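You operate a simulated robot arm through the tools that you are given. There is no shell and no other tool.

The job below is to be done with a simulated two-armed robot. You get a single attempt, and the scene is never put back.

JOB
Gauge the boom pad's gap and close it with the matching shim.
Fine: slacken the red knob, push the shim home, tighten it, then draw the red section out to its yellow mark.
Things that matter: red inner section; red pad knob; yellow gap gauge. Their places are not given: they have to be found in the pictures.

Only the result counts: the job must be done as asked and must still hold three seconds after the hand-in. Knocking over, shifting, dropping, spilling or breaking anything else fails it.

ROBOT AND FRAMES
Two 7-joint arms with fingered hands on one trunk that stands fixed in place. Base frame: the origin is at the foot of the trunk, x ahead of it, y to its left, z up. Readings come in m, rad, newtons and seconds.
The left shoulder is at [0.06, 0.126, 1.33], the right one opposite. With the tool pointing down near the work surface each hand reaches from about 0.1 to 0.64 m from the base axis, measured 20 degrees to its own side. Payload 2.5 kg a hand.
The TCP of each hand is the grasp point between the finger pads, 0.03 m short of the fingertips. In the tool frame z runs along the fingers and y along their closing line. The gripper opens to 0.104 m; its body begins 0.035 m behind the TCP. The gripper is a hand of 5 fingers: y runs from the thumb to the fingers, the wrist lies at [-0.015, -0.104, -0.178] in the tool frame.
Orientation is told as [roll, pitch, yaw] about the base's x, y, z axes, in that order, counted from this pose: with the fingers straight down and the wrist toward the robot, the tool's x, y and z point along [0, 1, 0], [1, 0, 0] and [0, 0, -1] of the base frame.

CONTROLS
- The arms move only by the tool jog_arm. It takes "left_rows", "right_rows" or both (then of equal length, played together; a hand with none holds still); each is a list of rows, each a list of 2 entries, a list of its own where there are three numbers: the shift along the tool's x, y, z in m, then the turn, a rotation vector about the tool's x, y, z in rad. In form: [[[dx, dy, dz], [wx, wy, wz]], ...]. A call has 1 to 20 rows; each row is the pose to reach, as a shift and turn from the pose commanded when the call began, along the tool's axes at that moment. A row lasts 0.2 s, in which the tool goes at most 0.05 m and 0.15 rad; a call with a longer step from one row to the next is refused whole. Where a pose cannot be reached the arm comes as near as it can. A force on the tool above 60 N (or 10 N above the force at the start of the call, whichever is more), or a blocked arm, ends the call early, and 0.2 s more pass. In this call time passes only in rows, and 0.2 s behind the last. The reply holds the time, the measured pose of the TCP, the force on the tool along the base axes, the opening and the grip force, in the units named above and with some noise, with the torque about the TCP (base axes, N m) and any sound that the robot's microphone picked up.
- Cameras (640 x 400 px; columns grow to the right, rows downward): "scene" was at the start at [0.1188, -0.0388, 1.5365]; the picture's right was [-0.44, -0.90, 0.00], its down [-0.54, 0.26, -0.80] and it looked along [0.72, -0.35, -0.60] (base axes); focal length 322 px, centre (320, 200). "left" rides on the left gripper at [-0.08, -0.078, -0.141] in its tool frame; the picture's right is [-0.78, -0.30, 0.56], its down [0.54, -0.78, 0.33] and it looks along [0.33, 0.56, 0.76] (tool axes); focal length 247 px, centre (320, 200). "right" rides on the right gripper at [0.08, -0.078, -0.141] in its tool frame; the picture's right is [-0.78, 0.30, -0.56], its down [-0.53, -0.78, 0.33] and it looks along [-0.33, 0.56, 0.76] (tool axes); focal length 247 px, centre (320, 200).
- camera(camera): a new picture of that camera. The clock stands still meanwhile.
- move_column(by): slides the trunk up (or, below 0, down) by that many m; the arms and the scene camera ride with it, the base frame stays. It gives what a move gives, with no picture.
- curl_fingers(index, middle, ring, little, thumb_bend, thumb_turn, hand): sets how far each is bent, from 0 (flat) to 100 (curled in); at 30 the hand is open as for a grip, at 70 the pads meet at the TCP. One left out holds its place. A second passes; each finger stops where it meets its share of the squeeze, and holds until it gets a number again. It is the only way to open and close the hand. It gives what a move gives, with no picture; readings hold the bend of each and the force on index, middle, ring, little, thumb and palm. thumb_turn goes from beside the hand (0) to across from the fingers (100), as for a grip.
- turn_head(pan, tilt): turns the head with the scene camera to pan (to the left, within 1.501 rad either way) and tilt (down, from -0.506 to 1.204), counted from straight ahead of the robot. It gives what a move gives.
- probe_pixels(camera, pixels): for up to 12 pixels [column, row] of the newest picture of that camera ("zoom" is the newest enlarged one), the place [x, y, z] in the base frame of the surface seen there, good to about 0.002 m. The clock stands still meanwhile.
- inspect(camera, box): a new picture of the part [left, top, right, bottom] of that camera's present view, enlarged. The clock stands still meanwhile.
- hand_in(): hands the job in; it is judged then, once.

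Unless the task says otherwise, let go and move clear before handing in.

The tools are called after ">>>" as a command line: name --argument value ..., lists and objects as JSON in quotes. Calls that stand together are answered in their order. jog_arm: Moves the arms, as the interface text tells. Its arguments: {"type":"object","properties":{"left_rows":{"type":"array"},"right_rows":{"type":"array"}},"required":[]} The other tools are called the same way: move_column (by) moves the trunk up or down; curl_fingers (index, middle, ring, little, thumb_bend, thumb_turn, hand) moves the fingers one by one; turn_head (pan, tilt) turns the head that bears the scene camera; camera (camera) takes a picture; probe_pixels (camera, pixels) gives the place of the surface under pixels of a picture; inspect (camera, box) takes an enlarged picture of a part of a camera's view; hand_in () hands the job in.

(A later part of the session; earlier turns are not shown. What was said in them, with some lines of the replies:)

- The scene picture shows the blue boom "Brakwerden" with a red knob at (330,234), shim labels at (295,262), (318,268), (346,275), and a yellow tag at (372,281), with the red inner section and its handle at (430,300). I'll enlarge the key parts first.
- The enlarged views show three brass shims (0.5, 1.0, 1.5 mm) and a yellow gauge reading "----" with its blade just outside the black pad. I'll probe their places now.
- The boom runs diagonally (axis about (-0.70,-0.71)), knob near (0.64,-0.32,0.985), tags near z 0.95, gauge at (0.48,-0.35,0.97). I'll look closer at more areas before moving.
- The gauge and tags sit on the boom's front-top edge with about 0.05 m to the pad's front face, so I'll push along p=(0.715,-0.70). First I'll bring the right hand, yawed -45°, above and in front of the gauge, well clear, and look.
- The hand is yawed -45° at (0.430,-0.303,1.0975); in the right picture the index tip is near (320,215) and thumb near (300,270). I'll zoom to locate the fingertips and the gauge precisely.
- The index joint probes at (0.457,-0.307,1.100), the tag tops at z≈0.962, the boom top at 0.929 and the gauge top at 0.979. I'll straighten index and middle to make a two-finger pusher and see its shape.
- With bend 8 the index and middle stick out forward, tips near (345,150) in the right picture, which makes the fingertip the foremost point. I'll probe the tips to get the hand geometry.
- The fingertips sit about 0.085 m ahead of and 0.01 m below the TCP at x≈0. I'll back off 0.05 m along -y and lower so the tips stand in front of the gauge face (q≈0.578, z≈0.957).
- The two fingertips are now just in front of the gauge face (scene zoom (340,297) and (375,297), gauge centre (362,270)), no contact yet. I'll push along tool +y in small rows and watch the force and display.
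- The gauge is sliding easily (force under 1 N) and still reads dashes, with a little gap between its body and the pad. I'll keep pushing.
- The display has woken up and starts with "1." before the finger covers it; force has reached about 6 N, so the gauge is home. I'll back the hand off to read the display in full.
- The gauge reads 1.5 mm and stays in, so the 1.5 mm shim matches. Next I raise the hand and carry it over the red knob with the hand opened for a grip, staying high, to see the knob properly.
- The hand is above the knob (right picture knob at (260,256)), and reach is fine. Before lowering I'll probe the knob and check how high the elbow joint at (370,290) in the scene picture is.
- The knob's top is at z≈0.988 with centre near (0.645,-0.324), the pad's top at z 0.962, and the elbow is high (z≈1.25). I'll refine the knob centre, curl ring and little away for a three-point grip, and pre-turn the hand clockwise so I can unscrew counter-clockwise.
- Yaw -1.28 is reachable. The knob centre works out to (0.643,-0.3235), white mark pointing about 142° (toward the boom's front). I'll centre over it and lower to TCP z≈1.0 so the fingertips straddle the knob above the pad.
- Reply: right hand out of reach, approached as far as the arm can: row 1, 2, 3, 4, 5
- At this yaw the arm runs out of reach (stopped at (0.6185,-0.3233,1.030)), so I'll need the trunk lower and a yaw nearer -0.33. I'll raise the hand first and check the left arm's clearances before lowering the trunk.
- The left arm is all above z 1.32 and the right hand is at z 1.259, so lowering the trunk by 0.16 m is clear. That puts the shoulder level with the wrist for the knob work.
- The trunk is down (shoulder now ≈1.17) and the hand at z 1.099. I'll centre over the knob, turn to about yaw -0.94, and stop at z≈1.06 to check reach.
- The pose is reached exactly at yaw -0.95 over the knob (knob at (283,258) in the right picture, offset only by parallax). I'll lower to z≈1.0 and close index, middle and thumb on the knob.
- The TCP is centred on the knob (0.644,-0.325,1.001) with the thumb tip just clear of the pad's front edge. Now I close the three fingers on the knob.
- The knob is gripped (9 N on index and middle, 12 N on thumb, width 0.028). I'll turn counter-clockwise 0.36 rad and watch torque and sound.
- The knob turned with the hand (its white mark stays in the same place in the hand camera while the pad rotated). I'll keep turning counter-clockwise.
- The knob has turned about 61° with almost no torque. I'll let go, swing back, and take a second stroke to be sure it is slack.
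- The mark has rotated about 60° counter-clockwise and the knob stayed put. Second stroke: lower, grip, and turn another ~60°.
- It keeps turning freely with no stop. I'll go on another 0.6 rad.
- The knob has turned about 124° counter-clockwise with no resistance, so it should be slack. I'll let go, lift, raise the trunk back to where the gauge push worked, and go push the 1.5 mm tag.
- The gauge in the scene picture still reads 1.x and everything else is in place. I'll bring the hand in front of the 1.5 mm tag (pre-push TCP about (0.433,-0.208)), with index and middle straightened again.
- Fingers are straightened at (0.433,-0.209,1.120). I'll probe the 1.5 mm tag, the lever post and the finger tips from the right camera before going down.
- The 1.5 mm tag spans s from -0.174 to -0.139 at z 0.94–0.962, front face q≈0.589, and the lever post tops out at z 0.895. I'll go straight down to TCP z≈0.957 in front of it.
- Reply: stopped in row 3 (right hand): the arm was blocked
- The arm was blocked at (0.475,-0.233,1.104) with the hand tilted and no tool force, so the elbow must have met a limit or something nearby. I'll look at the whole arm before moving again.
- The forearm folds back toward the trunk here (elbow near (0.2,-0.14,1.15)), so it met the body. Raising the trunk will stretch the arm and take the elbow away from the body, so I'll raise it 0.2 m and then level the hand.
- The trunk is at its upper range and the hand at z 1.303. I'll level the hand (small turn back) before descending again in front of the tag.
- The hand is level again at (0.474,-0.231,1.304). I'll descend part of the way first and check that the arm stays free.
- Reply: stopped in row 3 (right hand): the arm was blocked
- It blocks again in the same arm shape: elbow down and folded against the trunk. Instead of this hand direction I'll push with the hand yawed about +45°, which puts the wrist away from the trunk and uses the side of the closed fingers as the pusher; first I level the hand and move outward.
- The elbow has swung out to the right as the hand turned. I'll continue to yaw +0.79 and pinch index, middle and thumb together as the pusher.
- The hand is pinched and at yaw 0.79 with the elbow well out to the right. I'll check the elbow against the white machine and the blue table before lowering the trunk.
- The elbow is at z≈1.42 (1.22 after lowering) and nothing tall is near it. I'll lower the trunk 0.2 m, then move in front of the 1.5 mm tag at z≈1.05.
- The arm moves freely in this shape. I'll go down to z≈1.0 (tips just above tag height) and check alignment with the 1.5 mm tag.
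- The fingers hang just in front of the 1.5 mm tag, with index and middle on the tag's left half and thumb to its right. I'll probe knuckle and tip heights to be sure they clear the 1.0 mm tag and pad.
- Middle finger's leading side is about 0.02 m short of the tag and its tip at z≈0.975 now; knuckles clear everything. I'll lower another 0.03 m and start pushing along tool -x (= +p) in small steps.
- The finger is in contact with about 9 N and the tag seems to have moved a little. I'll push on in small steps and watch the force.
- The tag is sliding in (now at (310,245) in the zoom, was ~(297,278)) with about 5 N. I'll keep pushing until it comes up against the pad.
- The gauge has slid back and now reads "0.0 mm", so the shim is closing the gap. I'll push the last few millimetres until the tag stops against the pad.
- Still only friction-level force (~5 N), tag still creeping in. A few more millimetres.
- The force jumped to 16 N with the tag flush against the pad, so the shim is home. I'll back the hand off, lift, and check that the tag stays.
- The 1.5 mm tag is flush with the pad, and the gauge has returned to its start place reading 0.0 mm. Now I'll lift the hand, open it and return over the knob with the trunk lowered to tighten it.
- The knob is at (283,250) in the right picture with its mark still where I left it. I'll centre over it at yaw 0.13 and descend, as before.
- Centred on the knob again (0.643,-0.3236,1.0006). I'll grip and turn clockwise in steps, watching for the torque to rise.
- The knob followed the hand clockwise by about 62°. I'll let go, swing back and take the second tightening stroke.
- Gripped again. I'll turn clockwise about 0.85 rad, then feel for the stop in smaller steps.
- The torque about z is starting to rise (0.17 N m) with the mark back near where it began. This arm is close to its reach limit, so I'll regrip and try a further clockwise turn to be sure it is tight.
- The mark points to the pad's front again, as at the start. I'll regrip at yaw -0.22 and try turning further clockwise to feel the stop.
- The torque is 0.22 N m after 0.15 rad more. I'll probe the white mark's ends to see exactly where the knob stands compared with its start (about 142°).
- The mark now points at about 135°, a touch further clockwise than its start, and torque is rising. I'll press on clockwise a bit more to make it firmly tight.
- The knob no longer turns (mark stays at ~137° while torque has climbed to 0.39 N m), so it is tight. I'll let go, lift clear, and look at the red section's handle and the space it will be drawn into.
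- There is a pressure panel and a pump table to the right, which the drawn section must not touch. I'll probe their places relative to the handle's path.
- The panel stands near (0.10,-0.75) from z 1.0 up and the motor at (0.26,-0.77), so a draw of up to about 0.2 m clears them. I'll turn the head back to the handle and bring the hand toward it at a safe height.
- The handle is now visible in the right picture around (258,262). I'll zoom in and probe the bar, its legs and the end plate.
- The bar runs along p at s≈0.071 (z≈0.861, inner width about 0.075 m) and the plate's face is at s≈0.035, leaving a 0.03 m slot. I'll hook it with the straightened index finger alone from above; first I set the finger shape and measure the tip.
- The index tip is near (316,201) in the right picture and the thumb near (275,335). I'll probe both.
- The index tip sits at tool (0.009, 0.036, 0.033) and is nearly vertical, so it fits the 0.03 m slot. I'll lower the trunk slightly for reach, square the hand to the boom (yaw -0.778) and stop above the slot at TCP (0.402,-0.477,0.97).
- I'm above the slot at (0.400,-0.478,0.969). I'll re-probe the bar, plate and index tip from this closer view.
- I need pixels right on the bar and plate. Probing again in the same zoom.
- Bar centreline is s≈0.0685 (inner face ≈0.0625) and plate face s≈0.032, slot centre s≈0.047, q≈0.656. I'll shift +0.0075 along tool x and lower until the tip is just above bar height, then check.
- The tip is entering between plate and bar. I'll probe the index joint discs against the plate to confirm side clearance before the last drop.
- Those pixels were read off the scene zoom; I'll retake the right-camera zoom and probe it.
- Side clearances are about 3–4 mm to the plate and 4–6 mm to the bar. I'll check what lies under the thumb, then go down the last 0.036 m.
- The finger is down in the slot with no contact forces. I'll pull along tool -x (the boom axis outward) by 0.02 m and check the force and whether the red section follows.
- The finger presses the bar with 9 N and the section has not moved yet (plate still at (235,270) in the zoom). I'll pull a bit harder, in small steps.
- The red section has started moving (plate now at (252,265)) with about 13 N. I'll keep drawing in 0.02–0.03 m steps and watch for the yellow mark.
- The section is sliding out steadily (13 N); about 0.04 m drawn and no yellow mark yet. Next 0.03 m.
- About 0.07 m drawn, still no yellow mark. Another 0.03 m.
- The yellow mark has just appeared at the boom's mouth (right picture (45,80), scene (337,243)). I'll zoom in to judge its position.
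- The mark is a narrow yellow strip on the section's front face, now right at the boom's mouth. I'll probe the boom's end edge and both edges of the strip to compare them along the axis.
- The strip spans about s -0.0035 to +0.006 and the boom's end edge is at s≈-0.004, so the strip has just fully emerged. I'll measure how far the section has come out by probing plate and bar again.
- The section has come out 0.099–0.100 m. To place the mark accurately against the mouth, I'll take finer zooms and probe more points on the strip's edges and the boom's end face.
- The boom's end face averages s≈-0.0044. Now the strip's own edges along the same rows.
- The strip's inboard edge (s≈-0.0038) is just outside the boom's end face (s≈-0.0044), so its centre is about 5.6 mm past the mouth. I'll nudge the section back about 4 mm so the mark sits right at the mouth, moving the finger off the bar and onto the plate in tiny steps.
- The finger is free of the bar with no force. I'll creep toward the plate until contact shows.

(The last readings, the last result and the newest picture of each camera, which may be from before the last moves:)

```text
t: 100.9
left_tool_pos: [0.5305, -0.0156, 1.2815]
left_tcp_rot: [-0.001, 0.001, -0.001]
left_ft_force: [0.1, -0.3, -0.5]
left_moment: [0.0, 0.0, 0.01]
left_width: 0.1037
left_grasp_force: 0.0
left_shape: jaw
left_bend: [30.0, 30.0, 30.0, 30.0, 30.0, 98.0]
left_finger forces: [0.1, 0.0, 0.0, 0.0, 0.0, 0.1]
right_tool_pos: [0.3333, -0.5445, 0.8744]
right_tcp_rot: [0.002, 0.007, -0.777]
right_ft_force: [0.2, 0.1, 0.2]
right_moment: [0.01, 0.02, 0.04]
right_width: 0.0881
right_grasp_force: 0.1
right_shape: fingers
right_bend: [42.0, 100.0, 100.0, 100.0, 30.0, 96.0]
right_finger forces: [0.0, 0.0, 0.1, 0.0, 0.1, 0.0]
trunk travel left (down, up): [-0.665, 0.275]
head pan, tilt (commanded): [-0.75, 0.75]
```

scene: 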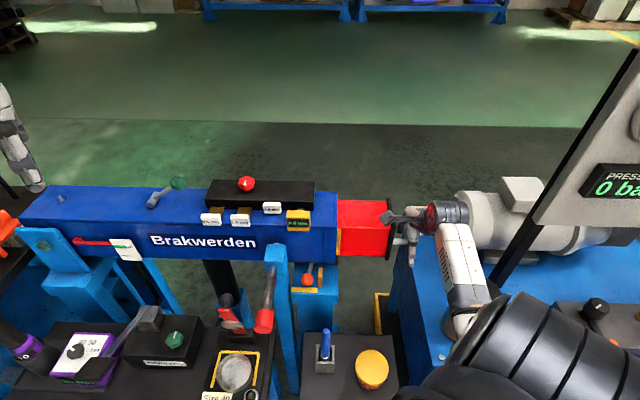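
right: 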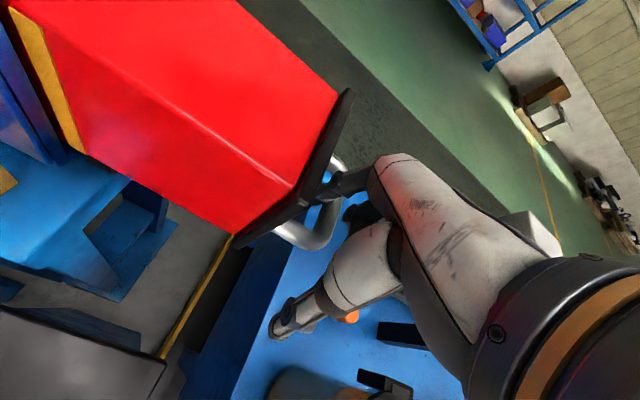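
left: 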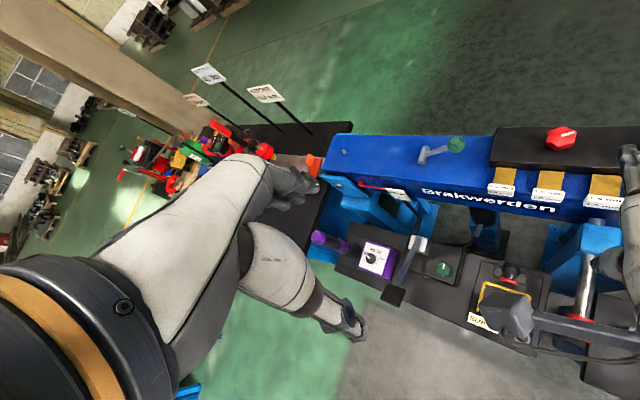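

No contact yet. Continuing in 1–2 mm steps.

>>> jog_arm --right_rows '[[[0.0015, 0, 0], [0, 0, 0]], [[0.003, 0, 0], [0, 0, 0]]]'

>>> jog_arm --right_rows '[[[0.001, 0, 0], [0, 0, 0]], [[0.002, 0, 0], [0, 0, 0]]]'

>>> inspect --camera "right" --box '[270, 80, 390, 260]'

```text
t: 101.5
left_tool_pos: [0.5311, -0.0172, 1.2809]
left_tcp_rot: [0.0, -0.001, -0.001]
left_ft_force: [0.1, 0.0, 0.1]
left_moment: [-0.02, 0.0, -0.03]
left_width: 0.1036
left_grasp_force: 0.0
left_shape: jaw
left_bend: [30.0, 30.0, 30.0, 30.0, 30.0, 98.0]
left_finger forces: [0.1, 0.1, 0.0, 0.0, 0.1, 0.1]
right_tool_pos: [0.336, -0.5433, 0.8739]
right_tcp_rot: [0.002, 0.006, -0.777]
right_ft_force: [-0.9, 1.3, 0.1]
right_moment: [-0.02, 0.0, -0.04]
right_width: 0.088
right_grasp_force: 0.1
right_shape: fingers
right_bend: [42.0, 100.0, 100.0, 100.0, 30.0, 96.0]
right_finger forces: [0.0, 0.1, 0.0, 0.0, 0.0, 0.0]
trunk travel left (down, up): [-0.665, 0.275]
head pan, tilt (commanded): [-0.75, 0.75]
```

```text
t: 102.1
left_tool_pos: [0.5307, -0.0167, 1.2812]
left_tcp_rot: [0.0, -0.001, 0.0]
left_ft_force: [-0.2, -0.3, -0.3]
left_moment: [0.0, 0.02, -0.01]
left_width: 0.1036
left_grasp_force: 0.1
left_shape: jaw
left_bend: [30.0, 30.0, 30.0, 30.0, 30.0, 98.0]
left_finger forces: [0.1, 0.0, 0.0, 0.0, 0.1, 0.1]
right_tool_pos: [0.3366, -0.5415, 0.8739]
right_tcp_rot: [0.001, 0.005, -0.778]
right_ft_force: [-0.1, 0.4, 0.6]
right_moment: [-0.01, -0.01, -0.01]
right_width: 0.0878
right_grasp_force: 0.3
right_shape: fingers
right_bend: [42.0, 100.0, 100.0, 100.0, 30.0, 96.0]
right_finger forces: [0.1, 0.1, 0.0, 0.0, 0.0, 0.1]
trunk travel left (down, up): [-0.665, 0.275]
head pan, tilt (commanded): [-0.75, 0.75]
```

```text
2.22 times, centred on (330, 170) of right
```

zoom: 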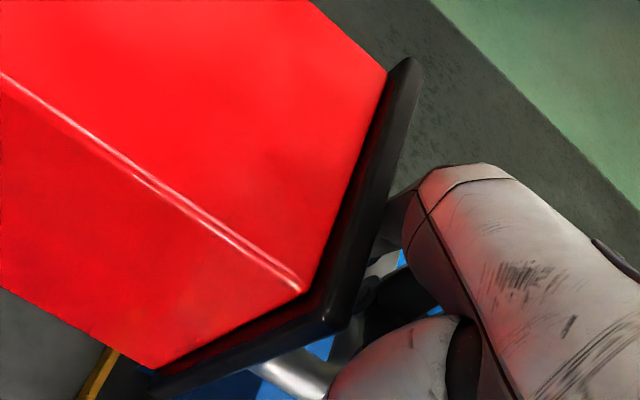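

Nearly at the plate. More 1 mm steps until the force appears.

>>> jog_arm --right_rows '[[[0.001, 0, 0], [0, 0, 0]], [[0.002, 0, 0], [0, 0, 0]]]'

>>> jog_arm --right_rows '[[[0.001, 0, 0], [0, 0, 0]], [[0.002, 0, 0], [0, 0, 0]]]'

```text
t: 102.7
left_tool_pos: [0.5307, -0.0171, 1.2811]
left_tcp_rot: [0.0, 0.0, -0.001]
left_ft_force: [-0.6, -0.2, -0.2]
left_moment: [0.02, -0.03, -0.02]
left_width: 0.1037
left_grasp_force: 0.1
left_shape: jaw
left_bend: [30.0, 30.0, 30.0, 30.0, 30.0, 98.0]
left_finger forces: [0.0, 0.0, 0.0, 0.0, 0.0, 0.1]
right_tool_pos: [0.3369, -0.5392, 0.8751]
right_tcp_rot: [0.002, 0.005, -0.779]
right_ft_force: [-0.2, -1.7, 0.5]
right_moment: [0.07, -0.01, -0.06]
right_width: 0.0879
right_grasp_force: 0.6
right_shape: fingers
right_bend: [42.0, 100.0, 100.0, 100.0, 30.0, 96.0]
right_finger forces: [2.1, 0.0, 0.0, 0.0, 0.0, 0.0]
trunk travel left (down, up): [-0.665, 0.275]
head pan, tilt (commanded): [-0.75, 0.75]
```

```text
t: 103.3
left_tool_pos: [0.5313, -0.0166, 1.2822]
left_tcp_rot: [0.0, -0.002, 0.0]
left_ft_force: [0.1, -0.2, 0.5]
left_moment: [0.02, -0.02, 0.03]
left_width: 0.1039
left_grasp_force: 0.2
left_shape: jaw
left_bend: [30.0, 30.0, 30.0, 30.0, 30.0, 98.0]
left_finger forces: [0.1, 0.0, 0.0, 0.0, 0.0, 0.1]
right_tool_pos: [0.3391, -0.5393, 0.874]
right_tcp_rot: [-0.001, 0.005, -0.779]
right_ft_force: [-7.7, -5.2, 0.7]
right_moment: [0.24, -0.3, -0.29]
right_width: 0.0876
right_grasp_force: 4.4
right_shape: fingers
right_bend: [42.0, 100.0, 100.0, 100.0, 30.0, 96.0]
right_finger forces: [9.0, 0.1, 0.0, 0.1, 0.1, 0.0]
trunk travel left (down, up): [-0.665, 0.275]
head pan, tilt (commanded): [-0.75, 0.75]
```

Contact with the plate at about 9 N. Sliding starts near 13 N (about 1 mm more), so I'll push 5 mm further to shift the section about 4 mm inward.

>>> jog_arm --right_rows '[[[0.001, 0, 0], [0, 0, 0]], [[0.002, 0, 0], [0, 0, 0]], [[0.003, 0, 0], [0, 0, 0]]]'

>>> inspect --camera "scene" --box '[320, 220, 360, 270]'

>>> inspect --camera "right" --box '[40, 60, 120, 160]'

```text
t: 104.1
left_tool_pos: [0.5295, -0.0178, 1.2819]
left_tcp_rot: [0.003, -0.001, 0.002]
left_ft_force: [0.3, 0.1, 0.0]
left_moment: [-0.01, 0.03, 0.01]
left_width: 0.1034
left_grasp_force: 0.0
left_shape: jaw
left_bend: [30.0, 30.0, 30.0, 30.0, 30.0, 98.0]
left_finger forces: [0.0, 0.1, 0.0, 0.1, 0.0, 0.0]
right_tool_pos: [0.3413, -0.5361, 0.8744]
right_tcp_rot: [0.004, 0.008, -0.779]
right_ft_force: [-10.1, -9.5, -0.8]
right_moment: [0.42, -0.38, -0.45]
right_width: 0.0876
right_grasp_force: 6.4
right_shape: fingers
right_bend: [42.0, 100.0, 100.0, 100.0, 30.0, 96.0]
right_finger forces: [13.9, 0.1, 0.0, 0.0, 0.1, 0.0]
trunk travel left (down, up): [-0.665, 0.275]
head pan, tilt (commanded): [-0.75, 0.75]
```

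```text
8.00 times, centred on (340, 245) of scene
```

zoom: 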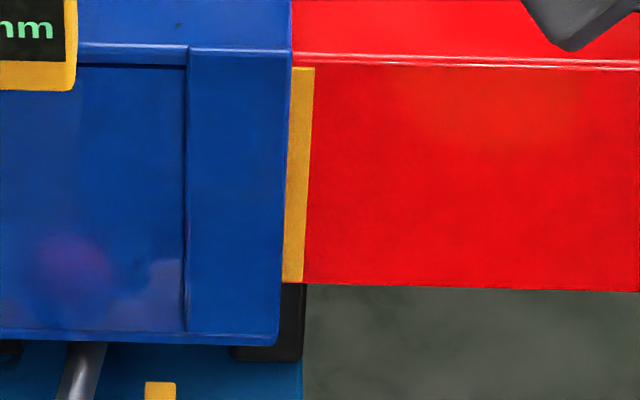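

```text
4.00 times, centred on (80, 110) of right
```

zoom: 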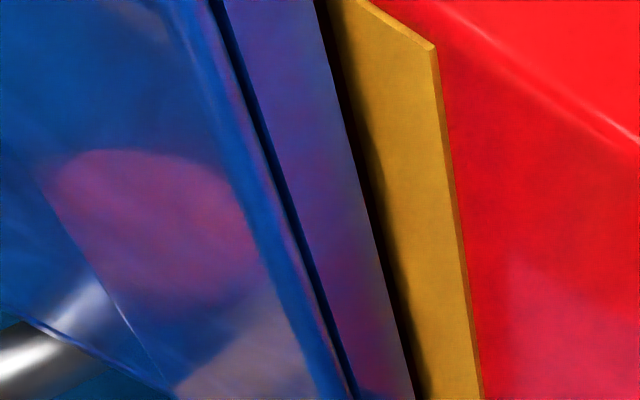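

The strip has moved in by about 2.7 mm (visible width 24 px now versus 33 px). One more small push of 1.5 mm.

>>> jog_arm --right_rows '[[[0.0015, 0, 0], [0, 0, 0]]]'

>>> jog_arm --right_rows '[[[-0.004, 0, 0], [0, 0, 0]], [[-0.009, 0, 0], [0, 0, 0]]]'

>>> inspect --camera "scene" --box '[320, 220, 360, 270]'

>>> inspect --camera "right" --box '[30, 60, 110, 160]'

>>> probe_pixels --camera "zoom" --pixels '[[360, 100], [380, 100], [400, 100], [420, 100], [435, 100], [450, 100], [380, 200], [400, 200], [420, 200], [440, 200], [455, 200], [470, 200]]'

```text
t: 104.5
left_tool_pos: [0.5308, -0.0184, 1.2813]
left_tcp_rot: [0.003, -0.002, 0.001]
left_ft_force: [0.2, -0.3, -0.3]
left_moment: [0.01, -0.01, 0.03]
left_width: 0.1038
left_grasp_force: 0.0
left_shape: jaw
left_bend: [30.0, 30.0, 30.0, 30.0, 30.0, 98.0]
left_finger forces: [0.0, 0.0, 0.0, 0.0, 0.0, 0.0]
right_tool_pos: [0.3421, -0.5357, 0.8747]
right_tcp_rot: [0.004, 0.005, -0.777]
right_ft_force: [-9.5, -9.9, 0.0]
right_moment: [0.41, -0.42, -0.42]
right_width: 0.0875
right_grasp_force: 7.4
right_shape: fingers
right_bend: [42.0, 100.0, 100.0, 100.0, 30.0, 96.0]
right_finger forces: [13.9, 0.0, 0.1, 0.1, 0.0, 0.0]
trunk travel left (down, up): [-0.665, 0.275]
head pan, tilt (commanded): [-0.75, 0.75]
```

```text
t: 105.1
left_tool_pos: [0.5314, -0.0159, 1.282]
left_tcp_rot: [0.0, 0.002, -0.001]
left_ft_force: [-1.0, 0.4, 0.0]
left_moment: [0.01, -0.02, -0.03]
left_width: 0.1039
left_grasp_force: 0.0
left_shape: jaw
left_bend: [30.0, 30.0, 30.0, 30.0, 30.0, 98.0]
left_finger forces: [0.1, 0.0, 0.2, 0.0, 0.0, 0.1]
right_tool_pos: [0.3385, -0.541, 0.8747]
right_tcp_rot: [0.002, 0.006, -0.773]
right_ft_force: [0.4, -0.1, 0.9]
right_moment: [-0.02, -0.01, 0.02]
right_width: 0.0879
right_grasp_force: 0.1
right_shape: fingers
right_bend: [42.0, 100.0, 100.0, 100.0, 30.0, 96.0]
right_finger forces: [0.1, 0.1, 0.0, 0.0, 0.0, 0.0]
trunk travel left (down, up): [-0.665, 0.275]
head pan, tilt (commanded): [-0.75, 0.75]
```

```text
8.00 times, centred on (340, 245) of scene
```

zoom: 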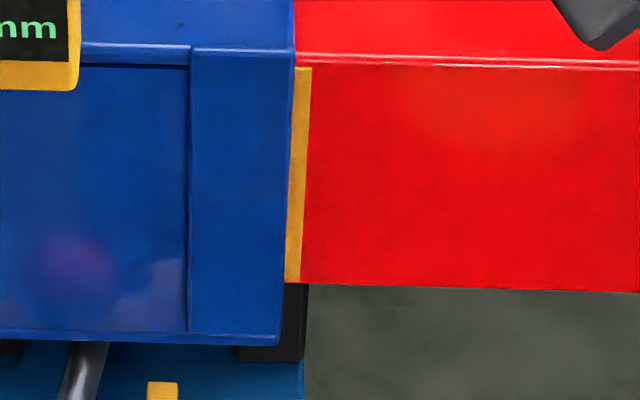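

```text
4.00 times, centred on (70, 110) of right
```

zoom: 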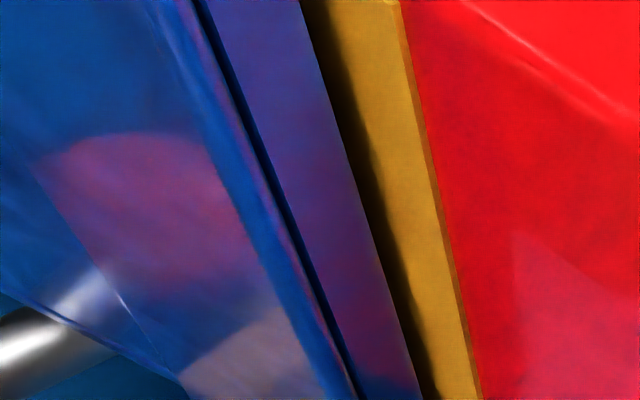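

```text
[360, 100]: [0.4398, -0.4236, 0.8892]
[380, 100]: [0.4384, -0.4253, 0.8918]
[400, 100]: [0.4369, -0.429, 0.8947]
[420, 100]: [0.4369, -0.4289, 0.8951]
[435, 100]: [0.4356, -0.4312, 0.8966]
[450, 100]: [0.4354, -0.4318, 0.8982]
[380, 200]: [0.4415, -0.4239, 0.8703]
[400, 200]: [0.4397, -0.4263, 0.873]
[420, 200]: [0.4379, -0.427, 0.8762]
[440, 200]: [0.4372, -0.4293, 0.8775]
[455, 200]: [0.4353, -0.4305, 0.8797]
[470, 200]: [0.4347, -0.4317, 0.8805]
```

The strip's centre now sits within about 1 mm of the boom's end face, and the finger is free in the slot. I'll lift the finger straight up out of the handle, gently.

>>> jog_arm --right_rows '[[[0, 0, -0.008], [0, 0, 0]], [[0, 0, -0.02], [0, 0, 0]], [[0, 0, -0.035], [0, 0, 0]], [[0, 0, -0.055], [0, 0, 0]], [[0, 0, -0.08], [0, 0, 0]], [[0, 0, -0.12], [0, 0, 0]]]'

>>> camera --camera "scene"

>>> camera --camera "right"

>>> inspect --camera "scene" --box '[320, 220, 360, 270]'

```text
t: 106.5
left_tool_pos: [0.5316, -0.0168, 1.2805]
left_tcp_rot: [0.001, -0.001, 0.0]
left_ft_force: [-0.4, 0.3, 0.2]
left_moment: [-0.01, 0.03, 0.02]
left_width: 0.1037
left_grasp_force: 0.1
left_shape: jaw
left_bend: [30.0, 30.0, 30.0, 30.0, 30.0, 98.0]
left_finger forces: [0.1, 0.1, 0.0, 0.1, 0.1, 0.1]
right_tool_pos: [0.3378, -0.5426, 0.9938]
right_tcp_rot: [0.003, 0.007, -0.777]
right_ft_force: [-0.1, -0.3, 0.4]
right_moment: [0.02, 0.0, -0.02]
right_width: 0.088
right_grasp_force: 0.0
right_shape: fingers
right_bend: [42.0, 100.0, 100.0, 100.0, 30.0, 96.0]
right_finger forces: [0.1, 0.1, 0.0, 0.0, 0.0, 0.1]
trunk travel left (down, up): [-0.665, 0.275]
head pan, tilt (commanded): [-0.75, 0.75]
```

```text
taken
```

scene: 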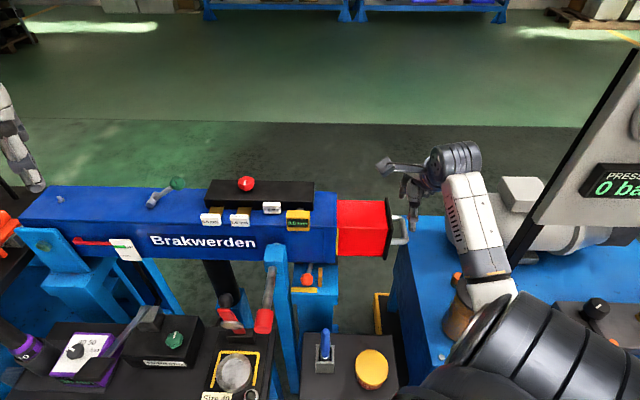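

```text
taken
```

right: 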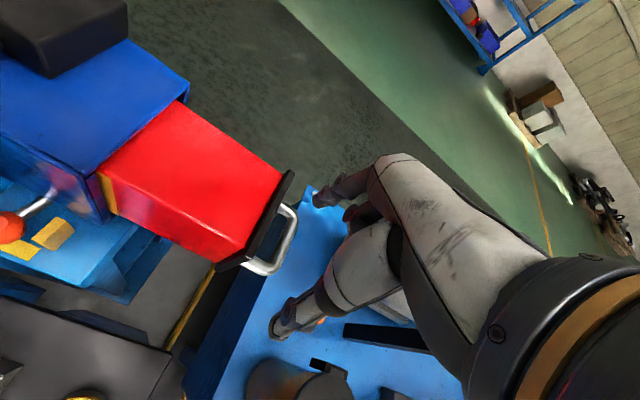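

```text
8.00 times, centred on (340, 245) of scene
```

zoom: 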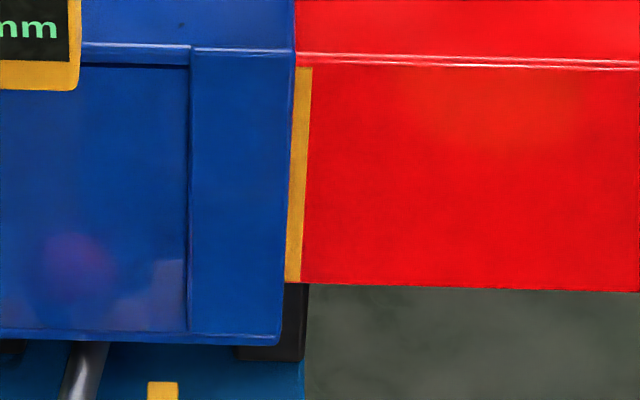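

The finger is out and the section stayed put with the mark at the mouth. I'll raise the trunk to lift both arms clear and then inspect the knob, shim and gauge a last time.

>>> move_column --by 0.16

>>> camera --camera "scene"

>>> inspect --camera "scene" --box '[180, 200, 400, 320]'

>>> inspect --camera "left" --box '[400, 60, 640, 240]'

>>> camera --camera "right"

```text
t: 108.3
left_tool_pos: [0.5313, -0.0173, 1.4413]
left_tcp_rot: [-0.001, 0.001, 0.001]
left_ft_force: [0.3, 0.0, 0.5]
left_moment: [0.01, -0.02, -0.01]
left_width: 0.1038
left_grasp_force: 0.0
left_shape: jaw
left_bend: [30.0, 30.0, 30.0, 30.0, 30.0, 98.0]
left_finger forces: [0.1, 0.1, 0.1, 0.0, 0.0, 0.0]
right_tool_pos: [0.3379, -0.5428, 1.1531]
right_tcp_rot: [0.003, 0.005, -0.776]
right_ft_force: [-0.1, 0.3, -0.6]
right_moment: [-0.04, 0.02, 0.02]
right_width: 0.0878
right_grasp_force: 0.0
right_shape: fingers
right_bend: [42.0, 100.0, 100.0, 100.0, 30.0, 96.0]
right_finger forces: [0.0, 0.1, 0.0, 0.1, 0.0, 0.0]
trunk travel left (down, up): [-0.825, 0.115]
head pan, tilt (commanded): [-0.75, 0.75]
```

```text
taken
```

scene: 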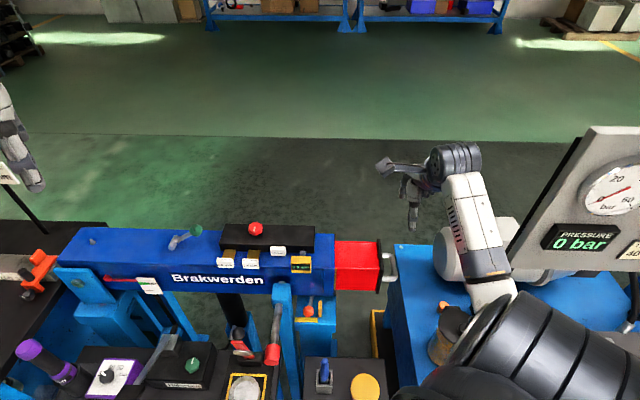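

```text
2.91 times, centred on (290, 260) of scene
```

zoom: 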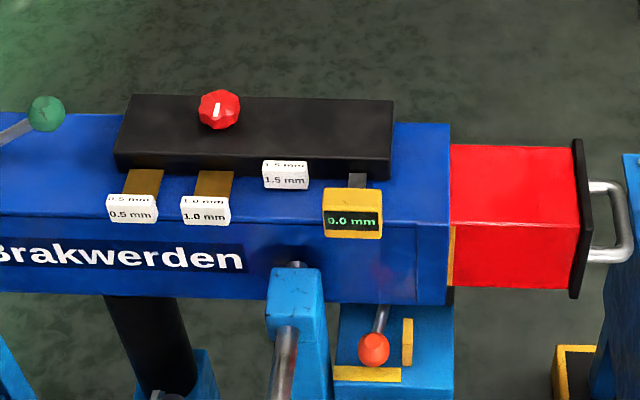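

```text
2.22 times, centred on (520, 150) of left
```

zoom: 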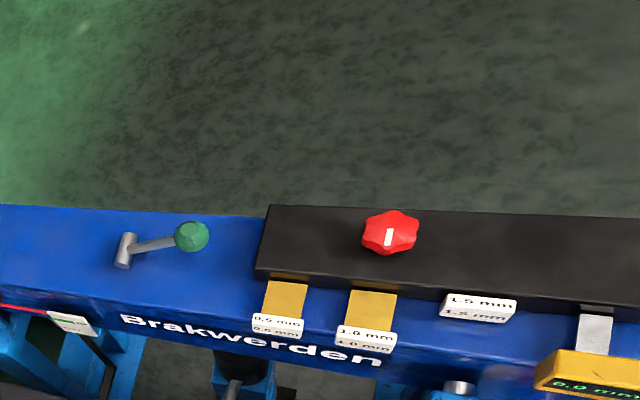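

```text
taken
```

right: 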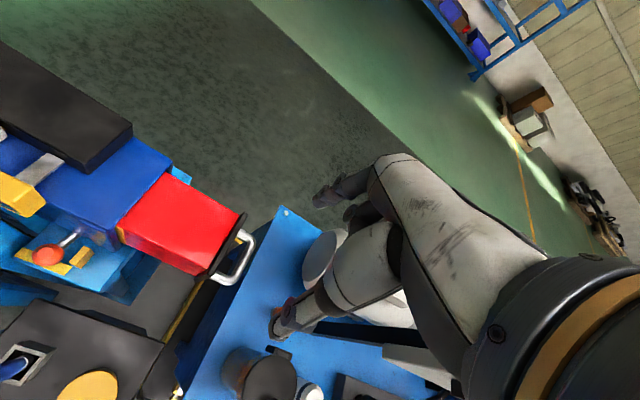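

Shim tag flush, gauge 0.0 mm, section out to the mark, nothing else disturbed. One last check: the angle of the knob's mark, to be sure letting go did not turn it back.

>>> inspect --camera "left" --box '[520, 140, 580, 190]'

>>> probe_pixels --camera "left" --pixels '[[552, 164], [551, 168], [551, 171], [545, 160], [560, 160], [540, 172], [562, 172], [552, 156]]'

```text
8.00 times, centred on (550, 165) of left
```

zoom: 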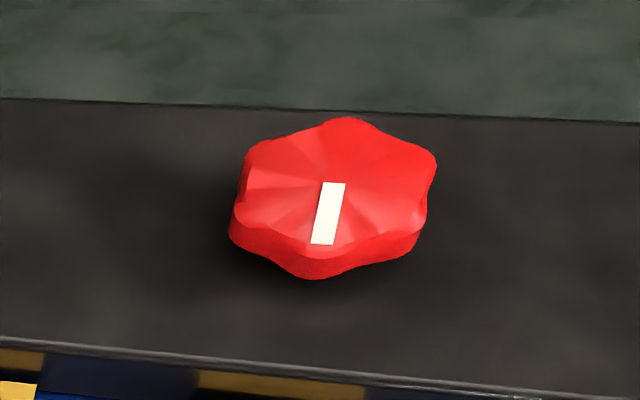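

```text
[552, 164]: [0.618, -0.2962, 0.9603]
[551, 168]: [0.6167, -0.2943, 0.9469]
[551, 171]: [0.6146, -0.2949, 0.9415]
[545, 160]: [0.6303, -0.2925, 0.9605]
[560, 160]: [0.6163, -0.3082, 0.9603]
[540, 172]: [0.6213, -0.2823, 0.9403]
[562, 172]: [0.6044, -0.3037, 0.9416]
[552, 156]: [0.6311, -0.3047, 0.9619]
```

The full left picture was stale, so I'll probe in the fresh zoom instead: mark from (333,188) to (323,240).

>>> probe_pixels --camera "zoom" --pixels '[[333, 188], [331, 198], [328, 213], [325, 228], [323, 240], [260, 160], [425, 165], [340, 125], [315, 250], [250, 225], [410, 225]]'

```text
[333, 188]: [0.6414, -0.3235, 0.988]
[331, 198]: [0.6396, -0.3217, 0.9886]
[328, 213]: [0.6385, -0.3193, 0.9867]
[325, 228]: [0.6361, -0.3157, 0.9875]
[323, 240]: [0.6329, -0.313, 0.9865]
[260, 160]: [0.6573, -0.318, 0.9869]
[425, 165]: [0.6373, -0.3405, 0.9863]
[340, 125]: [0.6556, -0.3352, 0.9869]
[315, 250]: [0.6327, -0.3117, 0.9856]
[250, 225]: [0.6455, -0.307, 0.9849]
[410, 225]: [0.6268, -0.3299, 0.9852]
```

The knob's mark stands at about 129–135°, at or slightly tighter than where it began, so it is tight. The gap was gauged at 1.5 mm, that shim is home, the gauge reads 0.0 mm, and the section's yellow mark is at the boom's mouth. Both hands are clear and I'm handing in.

>>> hand_in

```text
The job is handed in.
```

I've handed the job in: the pad gap is closed with the 1.5 mm shim and the red section is drawn out to its yellow mark. I haven't seen the result of the judging.

- **Gauge:** the yellow gauge read 1.5 mm when I pushed it in. Once the shim was in, it had slid back out on its own and read 0.0 mm.
- **Shim:** I slackened the red knob about 124°, then pushed the 1.5 mm shim in until its tag sat flush against the pad. The 0.5 mm and 1.0 mm shims were not moved.
- **Knob:** I tightened it clockwise until it stopped turning. Its white mark ended about where it started, or slightly tighter.
- **Red section:** I pulled it out about 0.10 m, which left the yellow strip just fully clear of the boom. I took "out to its mark" to mean the strip centred on the boom's end, so I pushed the section back about 4.7 mm. The strip's centre is now within about 1 mm of the end face.

During one approach to the shim the right arm was blocked twice, most likely by its elbow meeting the trunk. I switched to a different hand direction after that. Nothing else looked knocked or shifted in the last pictures, and both hands were clear when I handed in.
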